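You operate a simulated robot arm through the tools that you are given. There is no shell and no other tool. Be economical: measure what you need, move in short steps, check, and stop when the job is done.

Carry out the task below with a simulated robot arm. There is one attempt and no reset: what you move stays moved.

TASK
Press the yellow-banded mould twice with the dwell knob on 2.
Fine: then pull the slide out, leave it out and stand the mould on the square steel plate.

It is judged by the outcome, as a careful person would: the job done as asked, and still so three seconds after it is handed in. It fails if anything else is knocked over, pushed out of place, dropped, spilled or broken.

THE ROBOT
A 7-joint arm with a two-finger parallel gripper, fixed in place. Base frame: the origin is at the foot of the arm, x ahead of it, y to its left, z up; the work surface is at about z = 0. Lengths are in mm, angles in degrees, forces in N, time in s.
With the tool pointing down near the work surface it reaches from about 220 to 580 mm from the base axis. Its first joint turns from -66.0 to 66.0 degrees. Payload 2.5 kg.
Tool frame: the origin (TCP) lies between the finger pads and is the grasp point; the fingertips stand 23 mm ahead of it; z points along the fingers, y is the line along which they close. The gripper opens to 94 mm. The fingers are 38 mm wide and 10 mm thick; the gripper's body (54 by 96 mm) begins 39 mm behind the TCP.
Orientation is told as [roll, pitch, yaw] about the base's x, y, z axes, in that order, counted from this pose: with the fingers straight down and closing along the base's y, the tool's x points along the base's -x, its y along +y and its z along -z.

THE INTERFACE
- The arm moves only by the tool servo_tool. Its argument "plan" is a list of rows, each an object of numbers (a shift or turn left out is 0, a gripper value left out holds the last): "tx", "ty", "tz": the shift along the tool's x, y, z in units of 100 mm (1.0 is 100 mm); "rx", "ry", "rz": the turn, a rotation vector about the tool's x, y, z in units of 45 degrees (1.0 is 45 degrees); "jaw": the finger opening in m, from 0 to 0.094. In form: [{"tx": .., "ty": .., "tz": .., "rx": .., "ry": .., "rz": .., "jaw": ..}, ...]. A call has 1 to 10 rows; each row is the pose to reach, as a shift and turn from the pose commanded when the call began, along the tool's axes at that moment. A call with a number of a shift or a turn outside -1 to 1 is refused whole. A row lasts 0.2 s, in which the tool goes at most 50 mm and 8.6 degrees; a call with a longer step from one row to the next is refused whole, and so is a gripper value outside its range. A pose out of reach is approached as far as the arm can. The call stops where the force on the tool passes 40 N (or 10 N more than at its start, if that is more) or the arm is blocked; 0.2 s more then pass. The fingers move at their own pace (about 108 mm/s each) and stop on an object; they squeeze with about 31 N. The grip force told is the motor's: it shows also when the fingers shut on nothing. Time passes only in rows, and 0.2 s behind the last, so rows that repeat a pose let the fingers close. It gives the time, the measured TCP pose, the force on the tool (base axes), the opening and the grip force at its end, in the units of the frame above (readings bear some noise).
- Cameras (640 x 400 px; columns grow to the right, rows downward): "scene" is fixed at [123.4, -408.2, 579.7]; the picture's right is [0.79, -0.62, 0.00], its down [-0.24, -0.31, -0.92] and it looks along [0.57, 0.72, -0.39] (base axes); focal length 264 px, centre (320, 200). "wrist" rides on the gripper at [-39, 0, -44] in the tool frame; the picture's right is [0.00, -1.00, 0.00], its down [0.97, 0.00, -0.24] and it looks along [0.24, 0.00, 0.97] (tool axes); focal length 218 px, centre (320, 200).
- snapshot(camera): a new picture of that camera. No time passes.
- locate(camera, pixels): for up to 12 pixels [column, row] of the newest picture of that camera ("zoom" is the newest enlarged one), the place [x, y, z] in the base frame of the surface seen there, good to about 2 mm, but the place of the scene camera against the robot may be out by one fixed shift of up to 18 mm in any direction. No time passes.
- enlarge(camera, box): a new picture of the part [left, top, right, bottom] of that camera's present view, enlarged. No time passes.
- hand_in(): hands the job in; it is judged then, once.

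Work in short steps. Measure before you move; look again where a grasp or a placing could have gone wrong, and mend it. You have 80 turns and 46 pictures in all, the two below and enlarged ones among them. Open the gripper and draw the arm clear of the work before you hand the job in, unless the task says otherwise; then end with one line.

The tools are called after ">>>" as name(argument=value, ...) on one line, values as JSON. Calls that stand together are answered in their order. servo_tool: Moves the arm, as the interface text tells. Its arguments: {"type":"object","properties":{"plan":{"type":"array"}},"required":["plan"]} The other tools are called the same way: snapshot (camera) takes a picture; locate (camera, pixels) gives the place of the surface under pixels of a picture; enlarge (camera, box) takes an enlarged picture of a part of a camera's view; hand_in () hands the job in.

At the start:

```text
time: 0.0
eef_pos: [427.2, 48.4, 423.4]
ee_rot: [0.0, 0.1, -0.1]
wrist_force: [0.1, -0.6, 0.2]
finger_gap: 93.8
grip_force: 0.1
```

scene: 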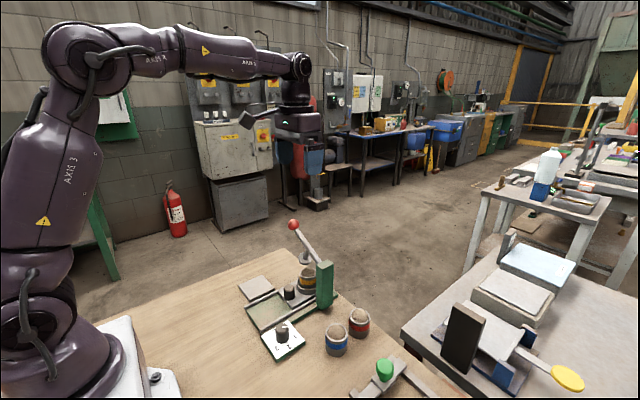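
wrist: 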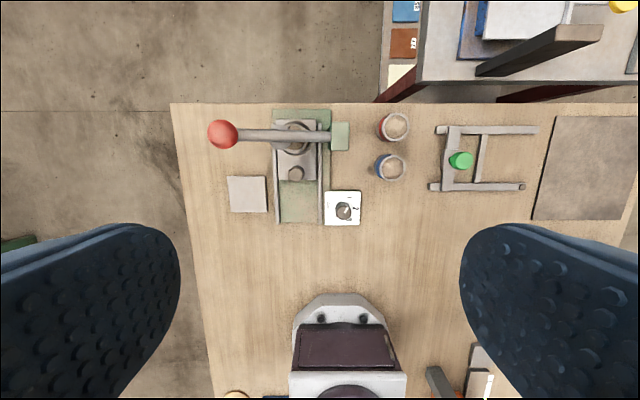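

I'll look closely at the press area before measuring anything.

>>> enlarge(camera="scene", box=[220, 200, 420, 380])

>>> enlarge(camera="wrist", box=[190, 95, 430, 245])

```text
2.22 times, centred on (320, 290) of scene
```

zoom: 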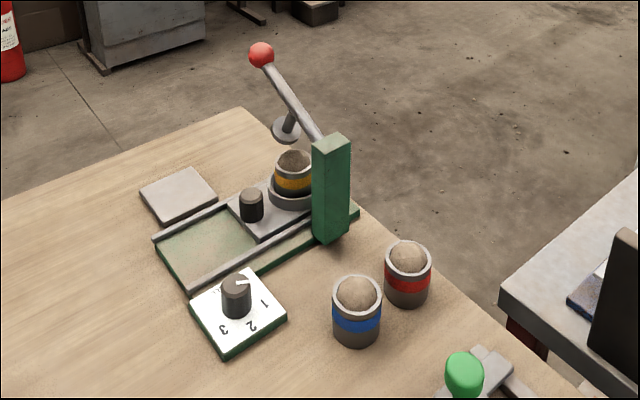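

```text
2.67 times, centred on (310, 170) of wrist
```

zoom: 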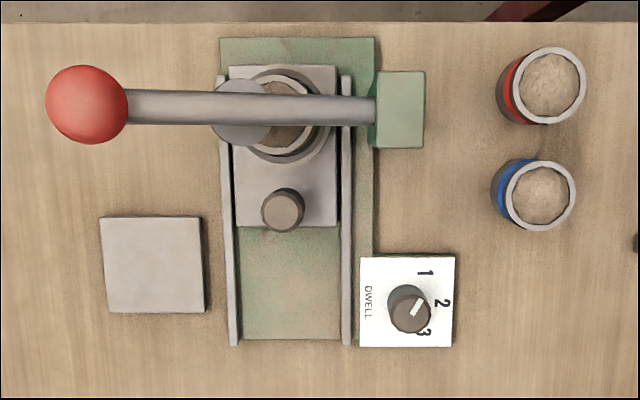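

Yellow mould already sits in the slide under the punch; the knob must be read closely. I zoom on the knob and locate key points in the wrist picture.

>>> enlarge(camera="wrist", box=[320, 185, 368, 230])

>>> locate(camera="wrist", pixels=[[222, 134], [250, 135], [300, 136], [325, 136], [341, 136], [296, 173], [343, 210], [290, 185], [247, 194], [298, 205], [283, 150], [392, 127]])

>>> enlarge(camera="scene", box=[270, 210, 350, 310])

```text
8.89 times, centred on (344, 208) of wrist
```

zoom: 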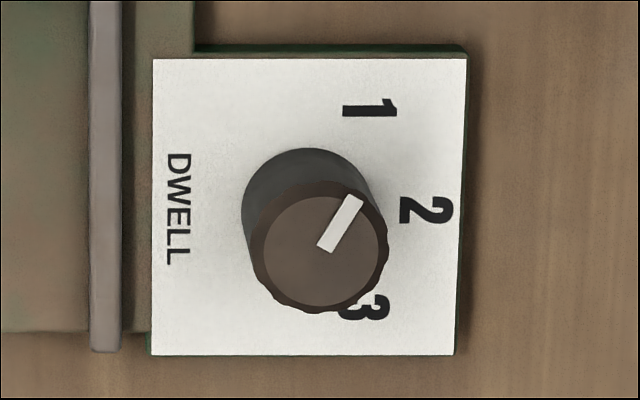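

```text
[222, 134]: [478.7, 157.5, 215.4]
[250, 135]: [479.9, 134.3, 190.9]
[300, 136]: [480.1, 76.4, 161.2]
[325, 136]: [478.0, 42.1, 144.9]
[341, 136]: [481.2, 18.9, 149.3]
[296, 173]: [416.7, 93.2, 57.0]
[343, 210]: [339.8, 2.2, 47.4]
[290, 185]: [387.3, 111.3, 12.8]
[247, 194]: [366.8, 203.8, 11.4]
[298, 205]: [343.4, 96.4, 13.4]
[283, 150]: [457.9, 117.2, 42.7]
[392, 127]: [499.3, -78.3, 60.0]
```

```text
4.00 times, centred on (310, 260) of scene
```

zoom: 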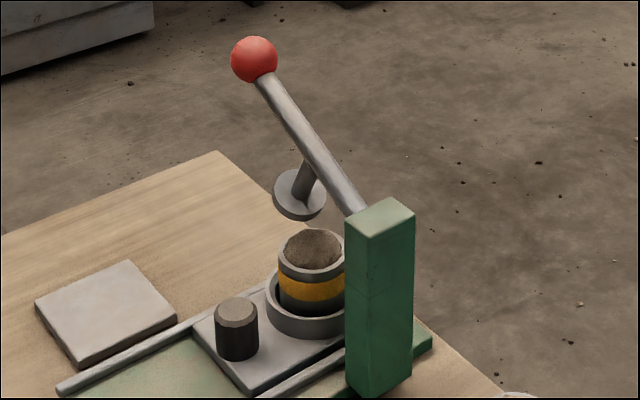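

The pointer is on 1 (zoom: pointer (325,248)→(355,198); digit 2 lies directly to the image right, i.e. −y), so it needs ~60° clockwise. I move above the knob for a closer measurement.

>>> servo_tool(plan=[{"tx": 0.22, "ty": -0.11, "tz": 0.25}, {"tx": 0.44, "ty": -0.23, "tz": 0.5}, {"tx": 0.66, "ty": -0.34, "tz": 0.75}, {"tx": 0.87, "ty": -0.45, "tz": 1.0}, {"tx": 0.87, "ty": -0.45, "tz": 1.0}])

>>> servo_tool(plan=[{"tz": 0.4}, {"tz": 0.8}, {"tz": 1.0}, {"tz": 1.0}])

>>> snapshot(camera="wrist")

```text
time: 1.2
eef_pos: [339.5, 3.7, 324.7]
ee_rot: [0.0, 0.0, 0.0]
wrist_force: [0.5, 0.7, 0.0]
finger_gap: 93.9
grip_force: 0.1
```

```text
time: 2.2
eef_pos: [340.1, 1.7, 221.4]
ee_rot: [0.0, 0.0, -0.1]
wrist_force: [-0.7, 0.4, 0.1]
finger_gap: 94.1
grip_force: 0.1
```

```text
39 pictures are left
```

wrist: 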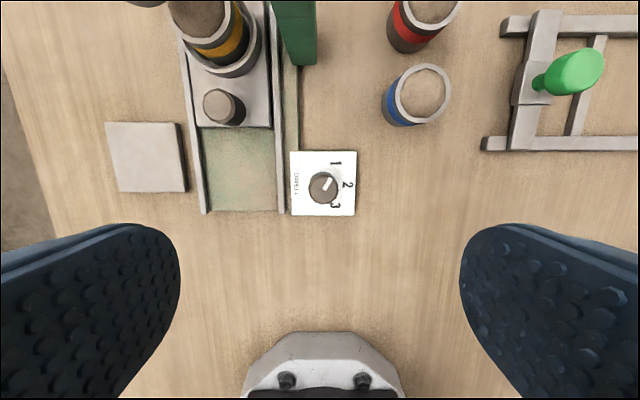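

Knob top is at about (324,187). I locate knob, plate corners, slide handle, steel plate, moulds.

>>> locate(camera="wrist", pixels=[[324, 188], [311, 187], [337, 187], [324, 175], [323, 201], [350, 208], [220, 107], [106, 124], [182, 124], [187, 191], [118, 192], [425, 92]])

>>> enlarge(camera="wrist", box=[284, 145, 364, 220])

>>> enlarge(camera="wrist", box=[160, 0, 320, 100])

```text
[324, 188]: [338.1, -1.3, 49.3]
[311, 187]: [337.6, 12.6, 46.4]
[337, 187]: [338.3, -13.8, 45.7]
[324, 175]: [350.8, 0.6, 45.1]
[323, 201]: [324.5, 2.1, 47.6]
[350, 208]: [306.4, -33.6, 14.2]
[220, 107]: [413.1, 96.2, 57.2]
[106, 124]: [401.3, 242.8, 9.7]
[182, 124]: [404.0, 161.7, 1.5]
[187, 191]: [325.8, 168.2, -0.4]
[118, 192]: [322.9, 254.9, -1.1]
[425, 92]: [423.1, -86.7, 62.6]
```

```text
5.33 times, centred on (324, 182) of wrist
```

zoom: 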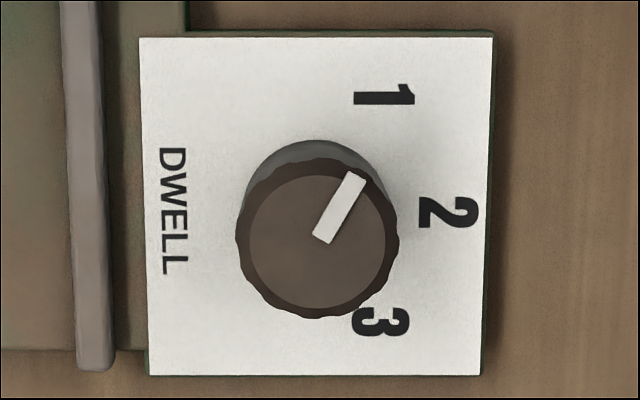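

```text
4.00 times, centred on (240, 50) of wrist
```

zoom: 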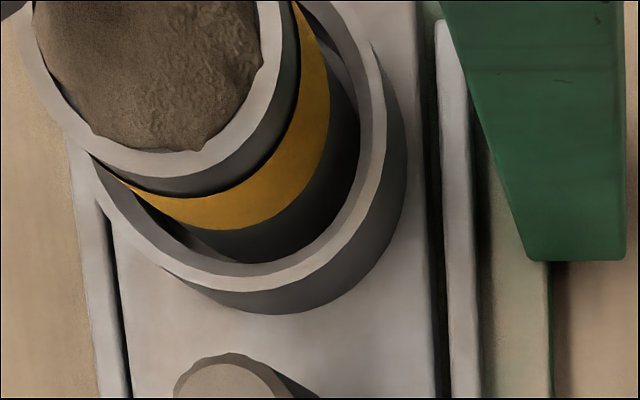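

Knob centre is (338, 0), top z≈47, radius ≈14. I yaw +30°, preset jaw 50 mm and descend part way.

>>> servo_tool(plan=[{"rz": -0.17, "tz": 0.25, "tx": 0.02, "ty": -0.02, "jaw": 0.05}, {"rz": -0.34, "tz": 0.5, "tx": 0.02, "ty": -0.02}, {"rz": -0.51, "tz": 0.75, "tx": 0.02, "ty": -0.02}, {"rz": -0.667, "tz": 1.0, "tx": 0.02, "ty": -0.02}, {"rz": -0.667, "tz": 1.0, "tx": 0.02, "ty": -0.02}])

>>> snapshot(camera="wrist")

```text
time: 3.4
eef_pos: [339.1, 1.0, 122.0]
ee_rot: [-0.1, 0.0, 30.1]
wrist_force: [0.8, 0.0, 0.4]
finger_gap: 50.0
grip_force: 0.1
```

```text
36 pictures are left
```

wrist: 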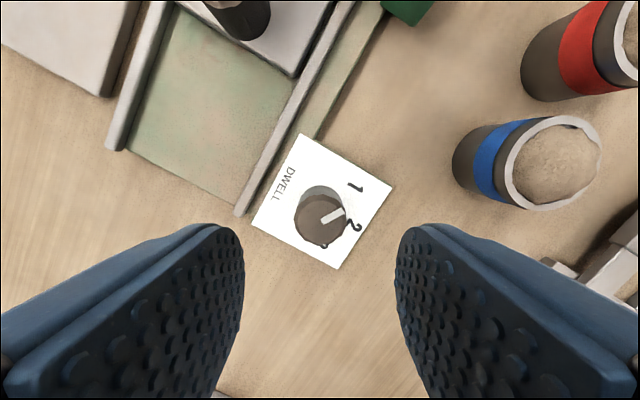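

The knob sits midway between the fingers (column ~320). Descend to z≈49 and close.

>>> servo_tool(plan=[{"tz": 0.25}, {"tz": 0.5}, {"tz": 0.73}, {"tz": 0.73}, {"tz": 0.73, "jaw": 0.02}, {"tz": 0.73, "jaw": 0.02}, {"tz": 0.73, "jaw": 0.02}])

```text
time: 5.0
eef_pos: [339.2, 2.8, 51.8]
ee_rot: [-0.1, 0.1, 30.2]
wrist_force: [1.7, 7.2, -7.4]
finger_gap: 31.6
grip_force: 45.3
```

Gripped at 31.6 mm. Turn 60° clockwise in two calls.

>>> servo_tool(plan=[{"rz": 0.133}, {"rz": 0.267}, {"rz": 0.4}, {"rz": 0.533}, {"rz": 0.667}, {"rz": 0.667}])

>>> servo_tool(plan=[{"rz": 0.133}, {"rz": 0.267}, {"rz": 0.4}, {"rz": 0.533}, {"rz": 0.667}, {"rz": 0.667}])

>>> snapshot(camera="wrist")

```text
time: 6.4
eef_pos: [340.3, -0.6, 50.9]
ee_rot: [-0.3, -0.2, -0.3]
wrist_force: [6.0, -18.5, -8.5]
finger_gap: 31.5
grip_force: 44.6
```

```text
time: 7.6
eef_pos: [337.7, -1.8, 52.0]
ee_rot: [-0.3, -0.2, -28.4]
wrist_force: [-2.4, -1.0, 1.4]
finger_gap: 31.2
grip_force: 45.0
stopped in row 5: the force on the tool passed its limit (the readings are from after the stop); the commanded pose is now the measured one
```

```text
35 pictures are left
```

wrist: 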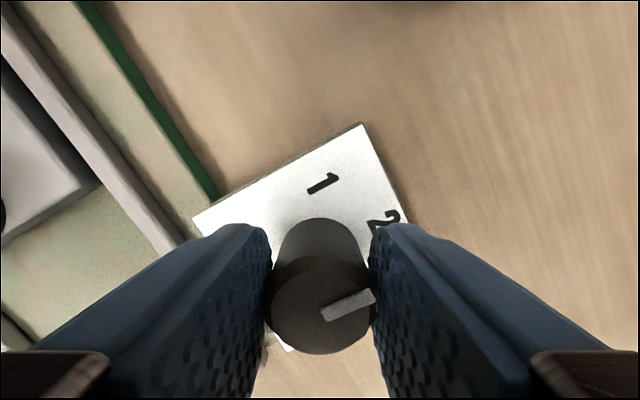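

Turned to −28°; release, rise straight and check the pointer.

>>> servo_tool(plan=[{"jaw": 0.05}, {"jaw": 0.05}, {"tz": -0.25}, {"tz": -0.5}, {"tz": -0.75}, {"tz": -1.0}, {"tz": -1.0}])

>>> enlarge(camera="wrist", box=[240, 100, 400, 260])

```text
time: 9.2
eef_pos: [340.1, -0.3, 151.5]
ee_rot: [-0.3, 0.0, -28.3]
wrist_force: [0.4, 0.3, -0.7]
finger_gap: 50.2
grip_force: 0.1
```

```text
2.50 times, centred on (320, 180) of wrist
```

zoom: 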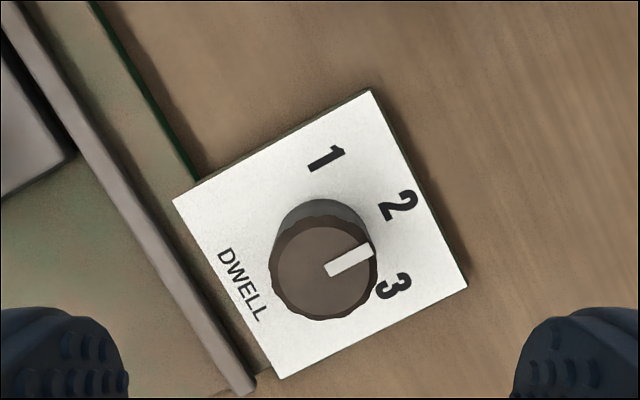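

Pointer (25°) is parallel to the plate's −y direction (27–30°): it is on 2. Next I rise and turn to yaw +90° so the fingers straddle the lever ball along x.

>>> servo_tool(plan=[{"tz": -0.3, "rz": -0.17}, {"tz": -0.6, "rz": -0.34}, {"tz": -0.9, "rz": -0.51}, {"tz": -1, "rz": -0.68}, {"tz": -1, "rz": -0.85}, {"tz": -1, "rz": -1.0}])

>>> servo_tool(plan=[{"tz": -0.2, "rz": -0.17}, {"tz": -0.4, "rz": -0.34}, {"tz": -0.6, "rz": -0.51}, {"tz": -0.7, "rz": -0.68}, {"tz": -0.7, "rz": -0.85}, {"tz": -0.7, "rz": -1.0}])

>>> servo_tool(plan=[{"rz": -0.17}, {"rz": -0.34}, {"rz": -0.51}, {"rz": -0.629}, {"rz": -0.629}])

```text
time: 10.6
eef_pos: [338.2, -1.2, 251.2]
ee_rot: [-0.2, 0.0, 16.9]
wrist_force: [0.6, 0.4, -0.6]
finger_gap: 50.3
grip_force: 0.1
```

```text
time: 12.0
eef_pos: [338.0, -0.9, 321.3]
ee_rot: [-0.2, 0.3, 61.7]
wrist_force: [0.5, -0.2, -0.6]
finger_gap: 50.0
grip_force: 0.0
```

```text
time: 13.2
eef_pos: [339.1, -1.2, 322.7]
ee_rot: [0.1, 0.3, 90.2]
wrist_force: [0.4, -0.1, 0.3]
finger_gap: 50.0
grip_force: 0.0
```

Tool x is now −y and tool y is −x. Move over the ball, staying at z≈322.

>>> servo_tool(plan=[{"tx": -0.27, "ty": -0.233, "jaw": 0.075}, {"tx": -0.54, "ty": -0.467}, {"tx": -0.81, "ty": -0.7}, {"tx": -0.81, "ty": -0.7}])

>>> servo_tool(plan=[{"tx": -0.27, "ty": -0.233}, {"tx": -0.54, "ty": -0.467}, {"tx": -0.81, "ty": -0.7}, {"tx": -0.81, "ty": -0.7}])

>>> snapshot(camera="wrist")

```text
time: 14.2
eef_pos: [407.7, 81.7, 322.9]
ee_rot: [0.2, 0.3, 89.9]
wrist_force: [-0.7, 0.3, 0.7]
finger_gap: 75.1
grip_force: 0.0
```

```text
time: 15.2
eef_pos: [480.7, 162.9, 322.5]
ee_rot: [0.1, 0.3, 89.9]
wrist_force: [-0.3, 0.4, 1.1]
finger_gap: 75.3
grip_force: 0.1
```

```text
33 pictures are left
```

wrist: 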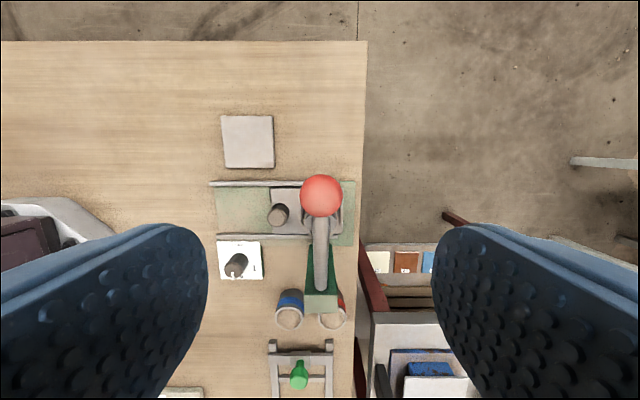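

Ball centred at (321,196). Locate ball surface and the lever/post.

>>> locate(camera="wrist", pixels=[[321, 196], [321, 180], [321, 211], [305, 196], [337, 196], [320, 235], [320, 265], [320, 285], [320, 302], [303, 302], [338, 302], [305, 220]])

>>> enlarge(camera="wrist", box=[200, 160, 370, 340])

```text
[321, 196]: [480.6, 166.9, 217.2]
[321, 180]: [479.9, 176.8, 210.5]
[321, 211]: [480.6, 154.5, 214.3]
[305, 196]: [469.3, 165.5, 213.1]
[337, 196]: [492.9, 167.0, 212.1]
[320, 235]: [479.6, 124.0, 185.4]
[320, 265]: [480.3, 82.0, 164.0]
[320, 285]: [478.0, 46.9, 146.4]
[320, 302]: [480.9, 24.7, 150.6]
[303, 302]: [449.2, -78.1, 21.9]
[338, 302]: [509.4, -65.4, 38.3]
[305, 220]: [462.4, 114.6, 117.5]
```

```text
2.22 times, centred on (285, 250) of wrist
```

zoom: 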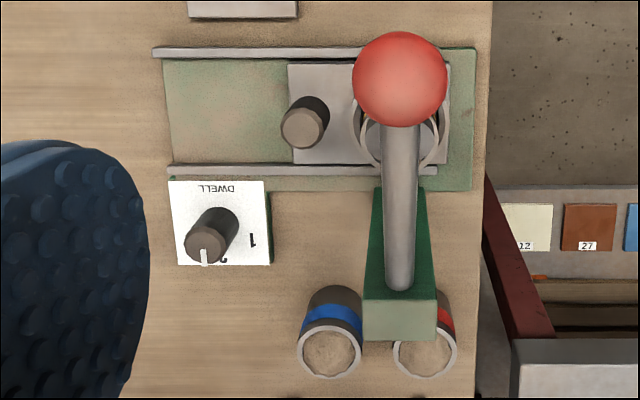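

Ball centre ≈ (480.5, 164, 198); lever slope 27°, pivot ≈ (y25, z128). Descend on the ball and grip it.

>>> servo_tool(plan=[{"tz": 0.35}, {"tz": 0.7}, {"tz": 1.0}, {"tz": 1.0}])

>>> servo_tool(plan=[{"tz": 0.24}, {"tz": 0.24}, {"tz": 0.24, "jaw": 0.02}, {"tz": 0.24, "jaw": 0.02}, {"tz": 0.24, "jaw": 0.02}])

>>> snapshot(camera="wrist")

```text
time: 16.2
eef_pos: [481.6, 160.2, 219.1]
ee_rot: [0.2, 0.1, 89.9]
wrist_force: [-0.1, 0.4, -0.6]
finger_gap: 75.0
grip_force: 0.1
```

```text
time: 17.4
eef_pos: [481.1, 159.6, 195.9]
ee_rot: [0.1, 0.2, 89.9]
wrist_force: [7.2, 1.3, -4.1]
finger_gap: 33.2
grip_force: 44.6
```

```text
31 pictures are left
```

wrist: 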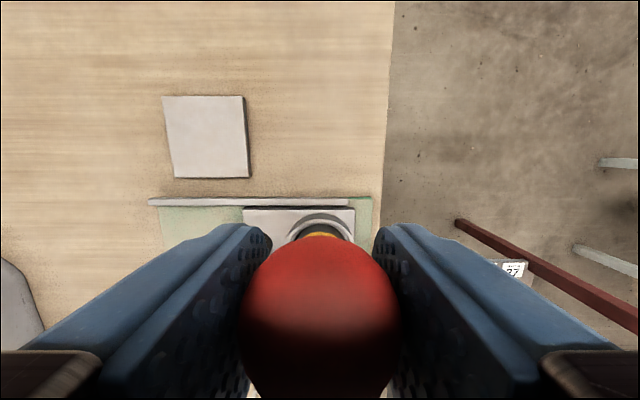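

Ball gripped at 33 mm. Pull along the arc in small steps until it stops on the mould.

>>> servo_tool(plan=[{"tx": -0.04, "tz": 0.085}, {"tx": -0.074, "tz": 0.17}, {"tx": -0.1, "tz": 0.255}, {"tx": -0.126, "tz": 0.34}, {"tx": -0.142, "tz": 0.43}, {"tx": -0.157, "tz": 0.52}, {"tx": -0.163, "tz": 0.61}, {"tx": -0.168, "tz": 0.7}])

>>> snapshot(camera="scene")

```text
time: 19.2
eef_pos: [480.1, 176.6, 127.5]
ee_rot: [-0.2, 0.2, 89.9]
wrist_force: [17.6, 2.2, 12.4]
finger_gap: 33.4
grip_force: 44.6
```

```text
30 pictures are left
```

scene: 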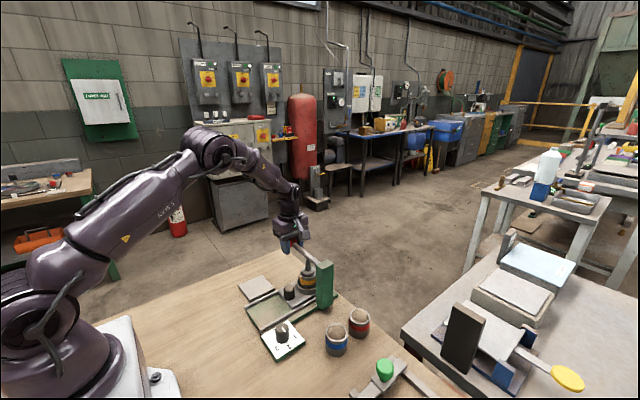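

>>> enlarge(camera="scene", box=[260, 220, 350, 320])

```text
4.00 times, centred on (305, 270) of scene
```

zoom: 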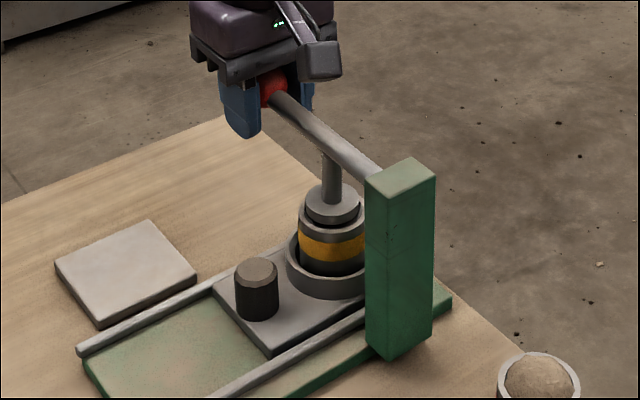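

The pad is just at the mould's rim. Continue down further along the arc until it stops.

>>> servo_tool(plan=[{"tz": 0.05}, {"tz": 0.1, "tx": 0.002}, {"tz": 0.15, "tx": 0.006}, {"tz": 0.2, "tx": 0.012}, {"tz": 0.27, "tx": 0.024}, {"tz": 0.34, "tx": 0.038}])

>>> enlarge(camera="scene", box=[260, 220, 350, 320])

```text
time: 19.8
eef_pos: [479.8, 177.7, 122.7]
ee_rot: [-0.1, 0.2, 89.9]
wrist_force: [-8.4, -4.2, 7.9]
finger_gap: 33.2
grip_force: 44.7
stopped in row 3: the force on the tool passed its limit (the readings are from after the stop); the commanded pose is now the measured one
```

```text
4.00 times, centred on (305, 270) of scene
```

zoom: 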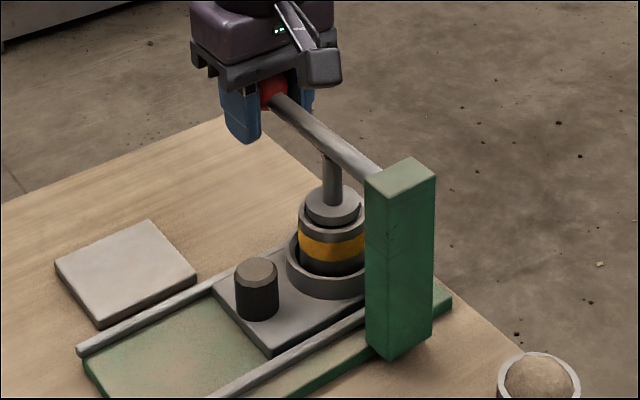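

It stopped firmly at z≈122.7: bottom of stroke. Hold lightly there for the dwell (~2 s).

>>> servo_tool(plan=[{"tz": 0.015}, {"tz": 0.02}, {"tz": 0.02}, {"tz": 0.02}, {"tz": 0.02}, {"tz": 0.02}, {"tz": 0.02}, {"tz": 0.02}, {"tz": 0.02}, {"tz": 0.02}])

```text
time: 20.4
eef_pos: [479.9, 178.3, 123.1]
ee_rot: [-0.1, 0.2, 89.9]
wrist_force: [-5.7, -3.9, 5.4]
finger_gap: 33.4
grip_force: 45.6
stopped in row 3: the force on the tool passed its limit (the readings are from after the stop); the commanded pose is now the measured one
```

Stiff stop; hold with no further displacement.

>>> servo_tool(plan=[{"tz": 0.005}, {"tz": 0.005}, {"tz": 0.005}, {"tz": 0.005}, {"tz": 0.005}, {"tz": 0.005}, {"tz": 0.005}, {"tz": 0.005}, {"tz": 0.005}, {"tz": 0.005}])

>>> snapshot(camera="wrist")

```text
time: 21.6
eef_pos: [480.8, 178.2, 121.1]
ee_rot: [0.0, 0.3, 90.0]
wrist_force: [-5.2, -3.1, 5.2]
finger_gap: 33.6
grip_force: 45.2
stopped in row 5: the force on the tool passed its limit (the readings are from after the stop); the commanded pose is now the measured one
```

```text
27 pictures are left
```

wrist: 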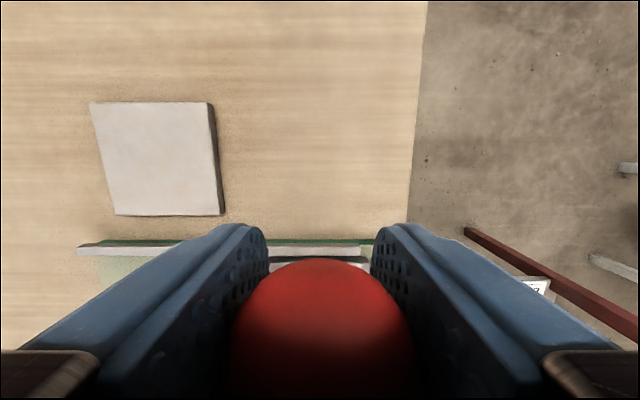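

Held about 2 s. Raise the lever fully back along the arc.

>>> servo_tool(plan=[{"tz": -0.09, "tx": 0.0}, {"tz": -0.18, "tx": 0.01}, {"tz": -0.27, "tx": 0.025}, {"tz": -0.36, "tx": 0.042}, {"tz": -0.45, "tx": 0.067}, {"tz": -0.54, "tx": 0.095}, {"tz": -0.63, "tx": 0.13}, {"tz": -0.75, "tx": 0.18}, {"tz": -0.75, "tx": 0.18}])

>>> enlarge(camera="scene", box=[260, 200, 350, 300])

```text
time: 23.4
eef_pos: [480.8, 163.2, 187.5]
ee_rot: [0.1, 0.3, 89.9]
wrist_force: [7.7, 4.4, -6.8]
finger_gap: 33.9
grip_force: 45.3
stopped in row 8: the force on the tool passed its limit (the readings are from after the stop); the commanded pose is now the measured one
```

```text
4.00 times, centred on (305, 250) of scene
```

zoom: 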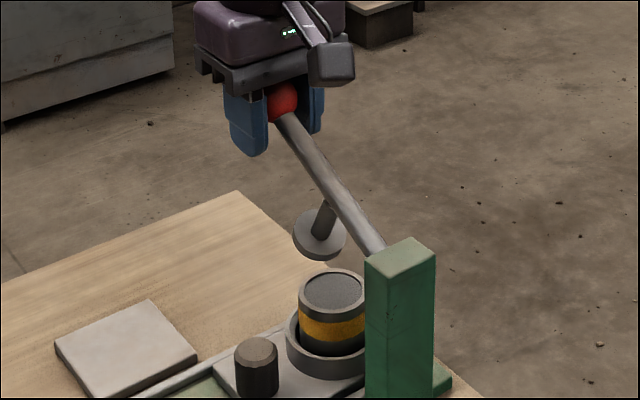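

Sand is now flattened by press one, and the lever is back at its top (pad at the same scene pixel (304,259) as at start). Second press.

>>> servo_tool(plan=[{"tx": -0.04, "tz": 0.09}, {"tx": -0.075, "tz": 0.18}, {"tx": -0.1, "tz": 0.27}, {"tx": -0.12, "tz": 0.36}, {"tx": -0.135, "tz": 0.45}, {"tx": -0.143, "tz": 0.53}, {"tx": -0.15, "tz": 0.6}, {"tx": -0.15, "tz": 0.64}, {"tx": -0.15, "tz": 0.68}, {"tx": -0.15, "tz": 0.72}])

>>> servo_tool(plan=[{"tz": 0.0}, {"tz": 0.0}, {"tz": 0.0}, {"tz": 0.0}, {"tz": 0.0}, {"tz": 0.0}, {"tz": 0.0}, {"tz": 0.0}, {"tz": 0.0}])

>>> enlarge(camera="scene", box=[260, 220, 350, 320])

```text
time: 25.6
eef_pos: [479.8, 177.5, 116.1]
ee_rot: [0.0, 0.2, 90.0]
wrist_force: [14.3, 15.3, 12.1]
finger_gap: 33.1
grip_force: 44.5
```

```text
time: 27.6
eef_pos: [479.5, 178.1, 116.4]
ee_rot: [0.0, 0.1, 89.8]
wrist_force: [15.7, 19.3, 4.5]
finger_gap: 33.5
grip_force: 44.6
```

```text
4.00 times, centred on (305, 270) of scene
```

zoom: 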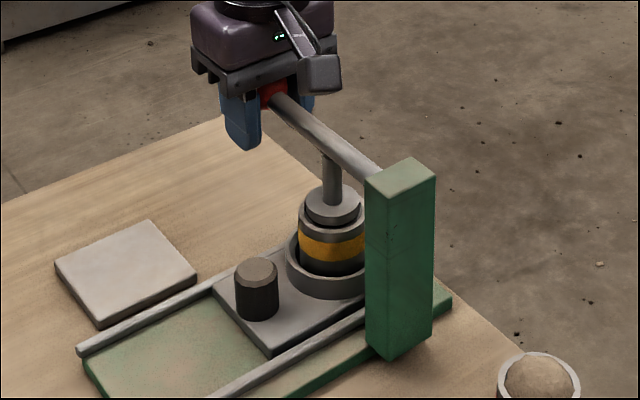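

The picture matches the first bottomed position. Push a little more to confirm it's bottomed.

>>> servo_tool(plan=[{"tz": 0.03}, {"tz": 0.06}, {"tz": 0.09}, {"tz": 0.12}])

>>> servo_tool(plan=[{"tz": 0.0}, {"tz": 0.0}, {"tz": 0.0}, {"tz": 0.0}, {"tz": 0.0}, {"tz": 0.0}])

>>> enlarge(camera="scene", box=[260, 220, 350, 320])

```text
time: 28.2
eef_pos: [479.5, 177.0, 114.0]
ee_rot: [0.2, 0.3, 89.8]
wrist_force: [-5.3, -4.1, 8.0]
finger_gap: 33.3
grip_force: 45.2
stopped in row 3: the force on the tool passed its limit (the readings are from after the stop); the commanded pose is now the measured one
```

```text
time: 29.6
eef_pos: [480.7, 178.4, 114.6]
ee_rot: [0.2, 0.4, 90.0]
wrist_force: [-14.0, -5.6, 18.1]
finger_gap: 33.2
grip_force: 45.0
```

```text
4.00 times, centred on (305, 270) of scene
```

zoom: 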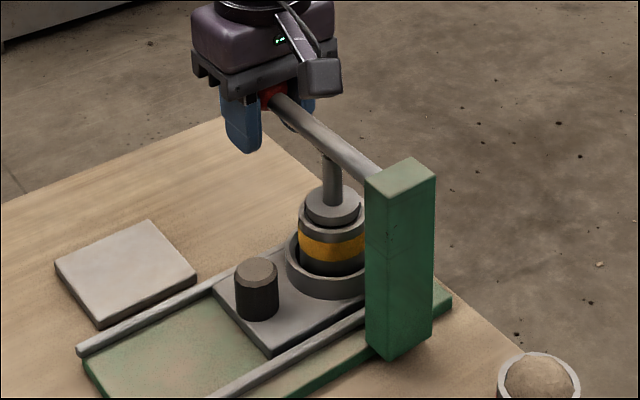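

Bottomed and held. Raise the lever back to the top.

>>> servo_tool(plan=[{"tz": -0.09, "tx": 0.0}, {"tz": -0.18, "tx": 0.01}, {"tz": -0.27, "tx": 0.025}, {"tz": -0.36, "tx": 0.042}, {"tz": -0.45, "tx": 0.067}, {"tz": -0.54, "tx": 0.095}, {"tz": -0.63, "tx": 0.13}, {"tz": -0.72, "tx": 0.17}])

>>> enlarge(camera="scene", box=[260, 200, 350, 300])

```text
time: 31.4
eef_pos: [479.8, 161.3, 184.8]
ee_rot: [0.2, 0.3, 89.9]
wrist_force: [17.3, 8.2, -35.9]
finger_gap: 33.2
grip_force: 45.5
```

```text
4.00 times, centred on (305, 250) of scene
```

zoom: 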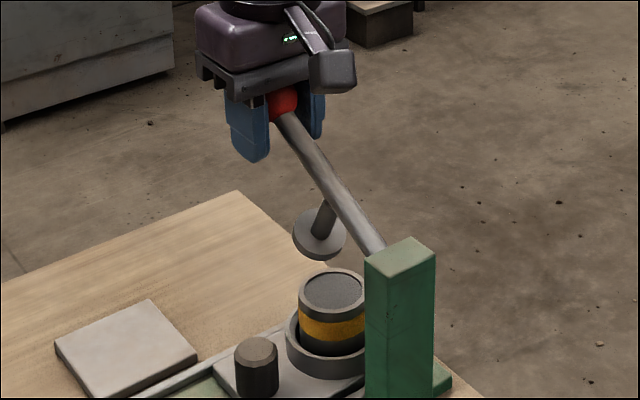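

Lever is at its top. Release, rise straight up, and check the lever stays up.

>>> servo_tool(plan=[{"jaw": 0.075}, {"jaw": 0.075}, {"tz": -0.25, "jaw": 0.075}, {"tz": -0.6}, {"tz": -1.0}, {"tz": -1.0}])

>>> enlarge(camera="scene", box=[240, 200, 360, 330])

```text
time: 32.8
eef_pos: [480.5, 161.0, 287.3]
ee_rot: [0.2, 0.2, 89.9]
wrist_force: [-1.2, -0.2, -0.1]
finger_gap: 74.9
grip_force: 0.0
```

```text
3.08 times, centred on (300, 265) of scene
```

zoom: 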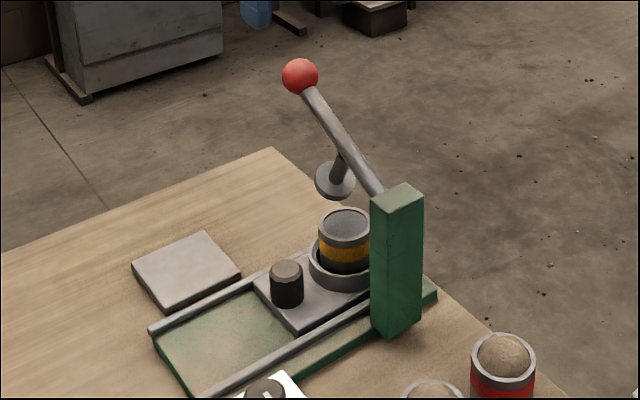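

Lever stays up. Next: the slide handle (~(414,95), top z 57). Back off to yaw 0 at height and measure it.

>>> servo_tool(plan=[{"ty": 0.2, "tx": 0.16, "rz": 0.17}, {"ty": 0.4, "tx": 0.32, "rz": 0.34}, {"ty": 0.6, "tx": 0.5, "rz": 0.51}, {"ty": 0.8, "tx": 0.66, "rz": 0.68}, {"ty": 0.8, "tx": 0.66, "rz": 0.85}, {"ty": 0.8, "tx": 0.66, "rz": 1.0}])

>>> servo_tool(plan=[{"rz": 0.17, "jaw": 0.05}, {"rz": 0.34}, {"rz": 0.51}, {"rz": 0.68}, {"rz": 0.85}, {"rz": 1.0}, {"rz": 1.0}])

>>> snapshot(camera="wrist")

```text
time: 34.2
eef_pos: [402.1, 95.3, 286.3]
ee_rot: [-0.2, 0.3, 44.7]
wrist_force: [0.9, 0.5, 0.9]
finger_gap: 74.9
grip_force: 0.1
```

```text
time: 35.8
eef_pos: [399.3, 95.2, 285.6]
ee_rot: [-0.3, 0.2, -0.3]
wrist_force: [0.0, -0.6, 0.2]
finger_gap: 50.0
grip_force: 0.0
```

```text
21 pictures are left
```

wrist: 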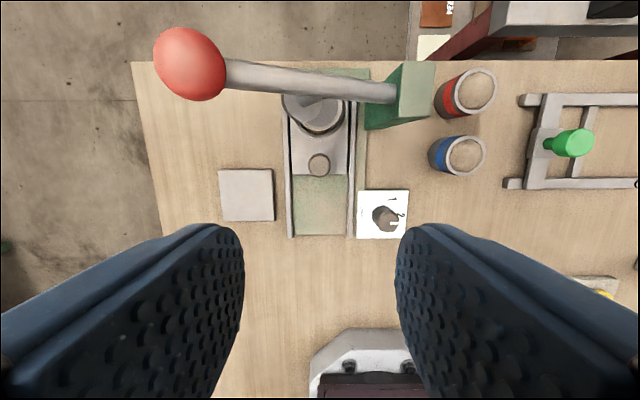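

>>> locate(camera="wrist", pixels=[[319, 164], [310, 165], [329, 165], [319, 156], [297, 165], [336, 124], [318, 133], [303, 108], [320, 230], [290, 220], [246, 194], [302, 172]])

>>> enlarge(camera="wrist", box=[210, 70, 420, 250])

```text
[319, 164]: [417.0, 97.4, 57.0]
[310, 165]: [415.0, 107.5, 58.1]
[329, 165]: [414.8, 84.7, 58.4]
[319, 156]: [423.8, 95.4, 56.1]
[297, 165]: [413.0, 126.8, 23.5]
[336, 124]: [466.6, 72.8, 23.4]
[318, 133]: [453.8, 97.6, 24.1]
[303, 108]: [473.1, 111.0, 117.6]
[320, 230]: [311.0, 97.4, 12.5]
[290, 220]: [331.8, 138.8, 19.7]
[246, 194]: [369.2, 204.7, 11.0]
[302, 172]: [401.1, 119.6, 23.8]
```

```text
2.22 times, centred on (315, 160) of wrist
```

zoom: 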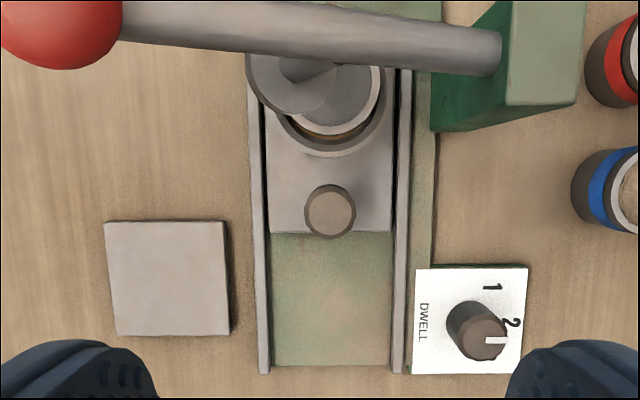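

Handle centre (416, 96), r≈12, top z 57; knob pointer clearly on 2. Tilt 20° so the gripper leans away from the punch, and descend.

>>> servo_tool(plan=[{"tx": -0.04, "ty": 0.01, "tz": 0.3, "ry": -0.15}, {"tx": -0.08, "ty": 0.01, "tz": 0.6, "ry": -0.3}, {"tx": -0.12, "ty": 0.01, "tz": 0.9, "ry": -0.444}, {"tx": -0.12, "ty": 0.01, "tz": 1.0, "ry": -0.444}, {"tx": -0.12, "ty": 0.01, "tz": 1.0, "ry": -0.444}])

>>> snapshot(camera="wrist")

```text
time: 37.0
eef_pos: [412.4, 97.3, 185.0]
ee_rot: [-0.3, -19.8, -0.1]
wrist_force: [0.4, -0.2, 0.5]
finger_gap: 49.9
grip_force: 0.1
```

```text
19 pictures are left
```

wrist: 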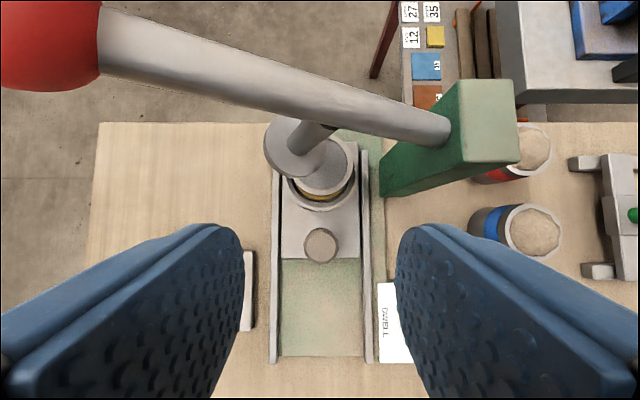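

Descend vertically (tool-axes tx:tz = 0.342:0.94) 130 mm and close on the handle.

>>> servo_tool(plan=[{"tx": 0.12, "tz": 0.33}, {"tx": 0.24, "tz": 0.66}, {"tx": 0.342, "tz": 0.94}, {"tx": 0.342, "tz": 0.94}])

>>> servo_tool(plan=[{"tx": 0.05, "tz": 0.14}, {"tx": 0.1, "tz": 0.28}, {"tx": 0.1, "tz": 0.28}, {"tx": 0.1, "tz": 0.28, "jaw": 0.015}, {"tx": 0.1, "tz": 0.28, "jaw": 0.015}, {"tx": 0.1, "tz": 0.28, "jaw": 0.015}])

>>> snapshot(camera="wrist")

```text
time: 38.0
eef_pos: [412.2, 97.1, 84.8]
ee_rot: [-0.3, -19.9, 0.0]
wrist_force: [0.4, -0.2, 0.3]
finger_gap: 49.8
grip_force: 0.2
```

```text
time: 39.4
eef_pos: [412.6, 94.7, 56.1]
ee_rot: [-0.5, -19.8, -0.2]
wrist_force: [-0.4, -9.1, -1.3]
finger_gap: 29.8
grip_force: 44.9
```

```text
18 pictures are left
```

wrist: 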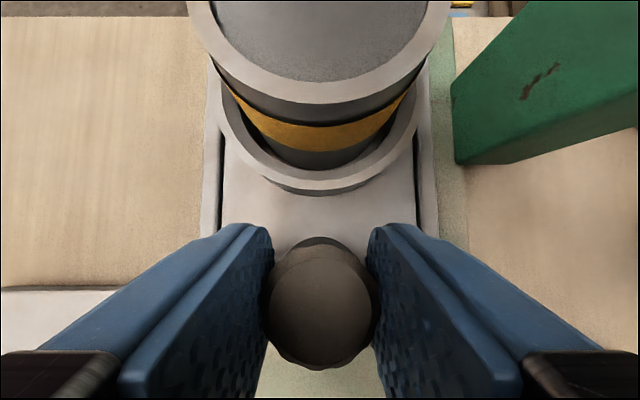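

Handle gripped. Pull horizontally toward −x gently (tx:tz = 0.94:−0.342).

>>> servo_tool(plan=[{"tx": 0.05, "tz": -0.018}, {"tx": 0.12, "tz": -0.044}, {"tx": 0.2, "tz": -0.073}, {"tx": 0.28, "tz": -0.102}, {"tx": 0.36, "tz": -0.131}, {"tx": 0.44, "tz": -0.16}, {"tx": 0.52, "tz": -0.189}, {"tx": 0.6, "tz": -0.218}, {"tx": 0.66, "tz": -0.24}, {"tx": 0.7, "tz": -0.255}])

>>> enlarge(camera="scene", box=[220, 200, 380, 340])

```text
time: 41.6
eef_pos: [336.4, 95.3, 55.1]
ee_rot: [-0.4, -19.8, 0.0]
wrist_force: [1.0, -10.0, -22.2]
finger_gap: 29.8
grip_force: 44.9
```

```text
2.86 times, centred on (300, 270) of scene
```

zoom: 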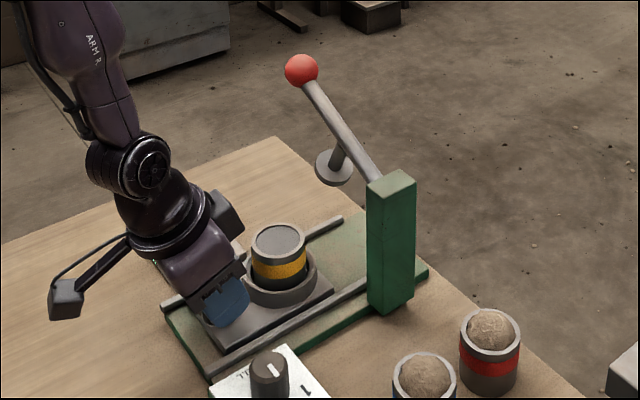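

Moved ~75 mm smoothly. Continue gently until an end stop, up to 25 mm.

>>> servo_tool(plan=[{"tx": 0.04, "tz": -0.0146}, {"tx": 0.08, "tz": -0.029}, {"tx": 0.12, "tz": -0.044}, {"tx": 0.16, "tz": -0.058}, {"tx": 0.2, "tz": -0.073}, {"tx": 0.23, "tz": -0.084}])

>>> snapshot(camera="wrist")

```text
time: 42.8
eef_pos: [321.7, 95.2, 57.2]
ee_rot: [-0.2, -20.4, -0.3]
wrist_force: [3.6, -3.9, -4.9]
finger_gap: 29.8
grip_force: 45.1
stopped in row 5: the force on the tool passed its limit (the readings are from after the stop); the commanded pose is now the measured one
```

```text
16 pictures are left
```

wrist: 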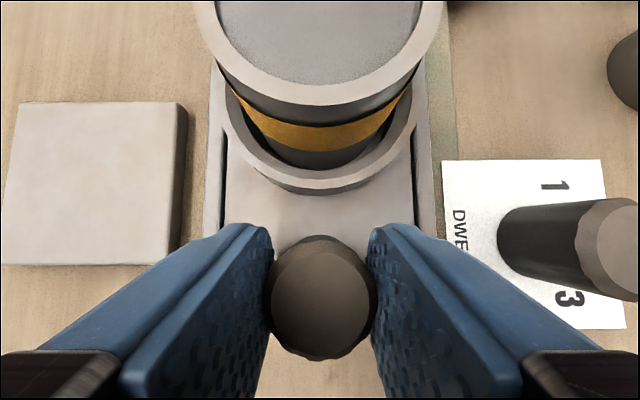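

End stop reached (~90 mm travel). Release and rise, removing the tilt.

>>> servo_tool(plan=[{"jaw": 0.05}, {"jaw": 0.05}, {"tx": -0.1, "tz": -0.28}, {"tx": -0.22, "tz": -0.6}, {"tx": -0.342, "tz": -0.94}, {"tx": -0.342, "tz": -0.94, "ry": 0.15}, {"tx": -0.342, "tz": -0.94, "ry": 0.3}, {"tx": -0.342, "tz": -0.94, "ry": 0.449}, {"tx": -0.342, "tz": -0.94, "ry": 0.449}])

>>> servo_tool(plan=[{"tx": -0.25, "tz": -0.2, "jaw": 0.09}, {"tx": -0.5, "tz": -0.6}, {"tx": -0.5, "tz": -0.7}, {"tx": -0.5, "tz": -0.7}])

>>> snapshot(camera="wrist")

```text
time: 44.8
eef_pos: [320.2, 96.0, 158.9]
ee_rot: [-0.2, -0.1, -0.3]
wrist_force: [0.1, -0.3, -0.2]
finger_gap: 49.9
grip_force: 0.1
```

```text
time: 45.8
eef_pos: [370.8, 95.5, 228.0]
ee_rot: [-0.2, -0.3, -0.3]
wrist_force: [0.5, -0.2, 0.2]
finger_gap: 89.9
grip_force: 0.0
```

```text
15 pictures are left
```

wrist: 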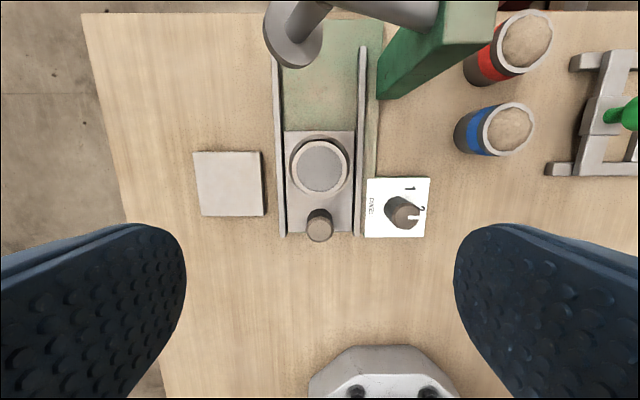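

Slide is out. Measure the mould, cup rim and steel plate.

>>> enlarge(camera="wrist", box=[180, 115, 380, 250])

>>> locate(camera="wrist", pixels=[[320, 167], [297, 166], [344, 166], [320, 144], [320, 191], [196, 155], [259, 155], [261, 211], [204, 212], [228, 184], [290, 167], [305, 195]])

```text
2.96 times, centred on (280, 182) of wrist
```

zoom: 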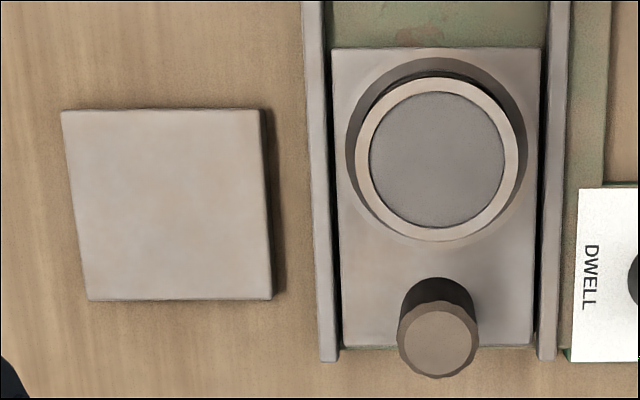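

```text
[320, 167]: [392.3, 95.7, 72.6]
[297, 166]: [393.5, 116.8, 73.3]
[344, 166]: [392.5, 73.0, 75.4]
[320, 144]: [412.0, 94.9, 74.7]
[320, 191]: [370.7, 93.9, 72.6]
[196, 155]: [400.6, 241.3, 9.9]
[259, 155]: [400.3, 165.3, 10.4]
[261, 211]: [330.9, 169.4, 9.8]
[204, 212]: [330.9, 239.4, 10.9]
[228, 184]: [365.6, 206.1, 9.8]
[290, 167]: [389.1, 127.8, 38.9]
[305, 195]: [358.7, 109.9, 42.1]
```

Mould centre ≈ (391.5, 95), top z 74, cup rim z≈41; plate centre ≈ (366, 204), top z 10. Descend to z≈69 (tips 46, above cup rim) with jaw 80.

>>> servo_tool(plan=[{"tx": -0.1, "tz": 0.3, "jaw": 0.08}, {"tx": -0.207, "tz": 0.6}, {"tx": -0.207, "tz": 0.9}, {"tx": -0.207, "tz": 0.9}])

>>> snapshot(camera="wrist")

```text
time: 46.8
eef_pos: [392.5, 95.7, 136.2]
ee_rot: [-0.2, -0.1, -0.3]
wrist_force: [0.9, -0.1, 0.0]
finger_gap: 79.9
grip_force: 0.0
```

```text
13 pictures are left
```

wrist: 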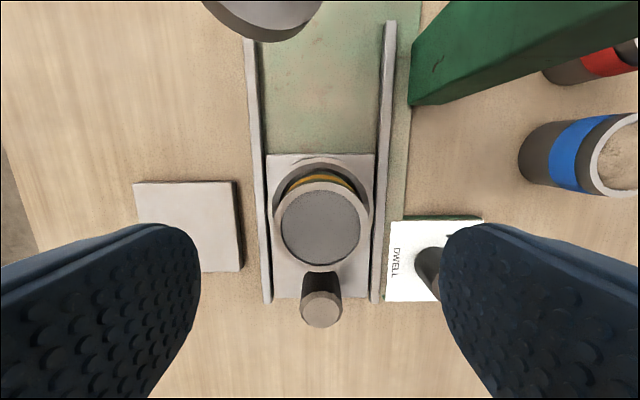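

Mould is centred (column 320). Descend and close.

>>> servo_tool(plan=[{"tz": 0.25}, {"tz": 0.5}, {"tz": 0.67}, {"tz": 0.67}, {"tz": 0.67, "jaw": 0.04}, {"tz": 0.67, "jaw": 0.04}, {"tz": 0.67, "jaw": 0.04}])

```text
time: 48.4
eef_pos: [390.9, 93.4, 72.7]
ee_rot: [-0.3, -0.3, -0.3]
wrist_force: [0.2, 0.6, 0.0]
finger_gap: 49.5
grip_force: 31.0
```

Gripped at 49.5 mm. Lift straight up slowly and look.

>>> servo_tool(plan=[{"tz": -0.1}, {"tz": -0.25}, {"tz": -0.4}, {"tz": -0.55}, {"tz": -0.7}, {"tz": -0.7}])

>>> enlarge(camera="scene", box=[220, 200, 380, 340])

```text
time: 49.8
eef_pos: [392.0, 94.7, 142.1]
ee_rot: [-0.2, -0.2, -0.2]
wrist_force: [-0.2, -0.2, -3.3]
finger_gap: 49.5
grip_force: 31.0
```

```text
2.86 times, centred on (300, 270) of scene
```

zoom: 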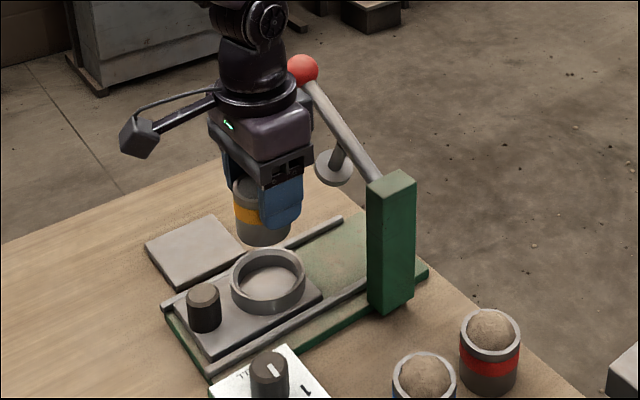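

Mould is held clear. Move to above the plate centre (−26 x, +109 y).

>>> servo_tool(plan=[{"tx": 0.13, "ty": 0.05}, {"tx": 0.26, "ty": 0.2}, {"tx": 0.26, "ty": 0.4}, {"tx": 0.26, "ty": 0.6}, {"tx": 0.26, "ty": 0.8}, {"tx": 0.26, "ty": 1.0}, {"tx": 0.26, "ty": 1.0}])

>>> servo_tool(plan=[{"ty": 0.09}, {"ty": 0.09, "tz": 0.1}, {"ty": 0.09, "tz": 0.2}, {"ty": 0.09, "tz": 0.3}, {"ty": 0.09, "tz": 0.4}, {"ty": 0.09, "tz": 0.5}, {"ty": 0.09, "tz": 0.6}, {"ty": 0.09, "tz": 0.6}])

>>> enlarge(camera="scene", box=[220, 200, 380, 340])

>>> snapshot(camera="wrist")

```text
time: 51.4
eef_pos: [368.3, 197.2, 140.5]
ee_rot: [-0.2, -0.2, -0.4]
wrist_force: [0.6, 0.1, -4.5]
finger_gap: 49.6
grip_force: 31.3
```

```text
time: 53.2
eef_pos: [367.4, 203.7, 79.5]
ee_rot: [-0.2, -0.1, -0.3]
wrist_force: [0.2, -0.6, -4.5]
finger_gap: 49.5
grip_force: 31.0
```

```text
2.86 times, centred on (300, 270) of scene
```

zoom: 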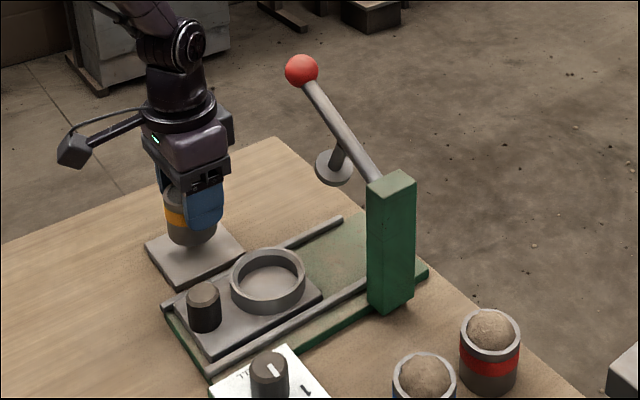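

```text
10 pictures are left
```

wrist: 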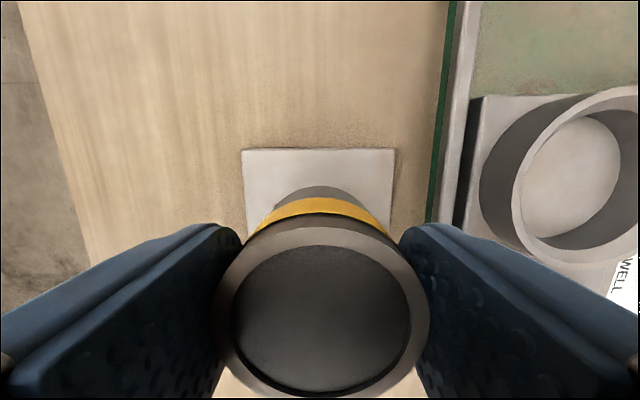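

Centred over the plate. Expected contact near TCP z≈57; lower slowly.

>>> servo_tool(plan=[{"tz": 0.05}, {"tz": 0.1}, {"tz": 0.14}, {"tz": 0.17}, {"tz": 0.19}, {"tz": 0.19}])

>>> enlarge(camera="scene", box=[245, 240, 305, 290])

```text
time: 54.6
eef_pos: [366.8, 203.6, 61.3]
ee_rot: [-0.1, -0.2, -0.3]
wrist_force: [0.3, 0.8, -3.8]
finger_gap: 49.4
grip_force: 31.3
```

```text
8.00 times, centred on (275, 265) of scene
```

zoom: 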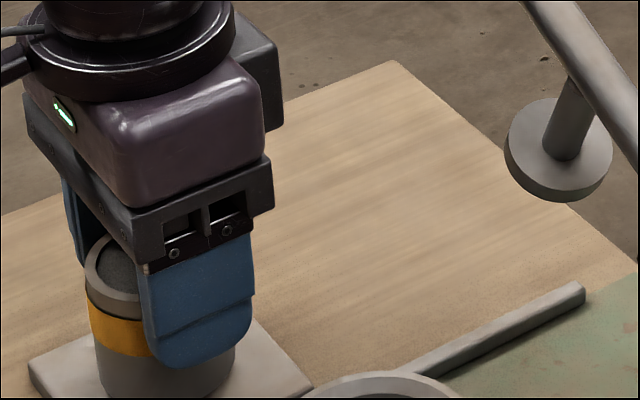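

Not yet touching; force still −4. Lower in 1 mm steps in short calls.

>>> servo_tool(plan=[{"tz": 0.01}, {"tz": 0.02}, {"tz": 0.03}, {"tz": 0.03}])

>>> servo_tool(plan=[{"tz": 0.01}, {"tz": 0.015}, {"tz": 0.015}])

```text
time: 55.6
eef_pos: [367.0, 204.9, 57.8]
ee_rot: [-0.2, -0.2, -0.3]
wrist_force: [-0.6, 1.0, -4.5]
finger_gap: 49.6
grip_force: 31.4
```

```text
time: 56.4
eef_pos: [366.0, 202.7, 58.4]
ee_rot: [-0.2, -0.2, -0.2]
wrist_force: [-4.6, -3.0, 10.5]
finger_gap: 49.6
grip_force: 30.6
```

Contact felt (+10 N). Release and rise straight up.

>>> servo_tool(plan=[{"jaw": 0.06}, {"jaw": 0.08}, {"jaw": 0.08}, {"tz": -0.1}, {"tz": -0.3}, {"tz": -0.6}, {"tz": -1.0}, {"tz": -1.0}])

>>> snapshot(camera="wrist")

>>> enlarge(camera="scene", box=[220, 200, 420, 380])

```text
time: 58.2
eef_pos: [365.9, 202.4, 156.8]
ee_rot: [-0.2, -0.1, -0.2]
wrist_force: [0.7, 0.3, -0.4]
finger_gap: 80.1
grip_force: 0.1
```

```text
8 pictures are left
```

wrist: 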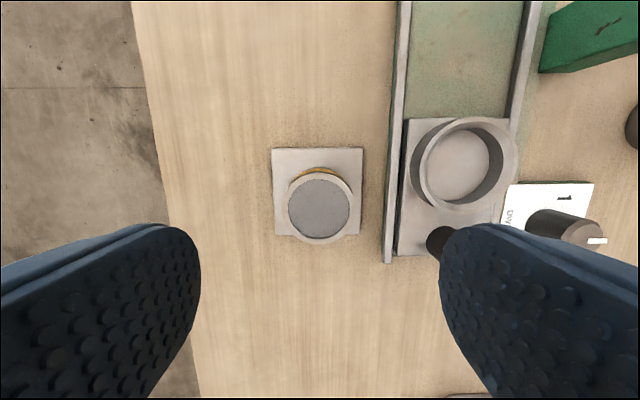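

```text
2.22 times, centred on (320, 290) of scene
```

zoom: 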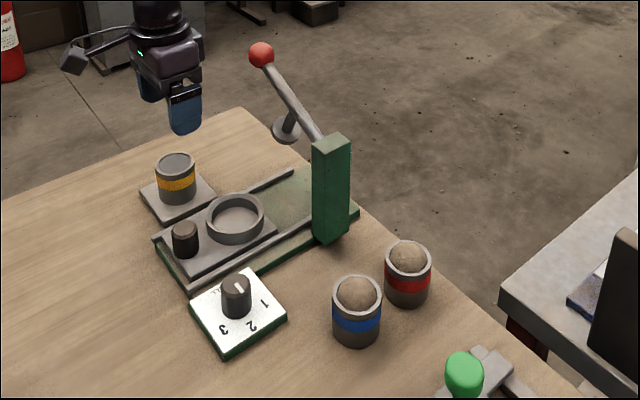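

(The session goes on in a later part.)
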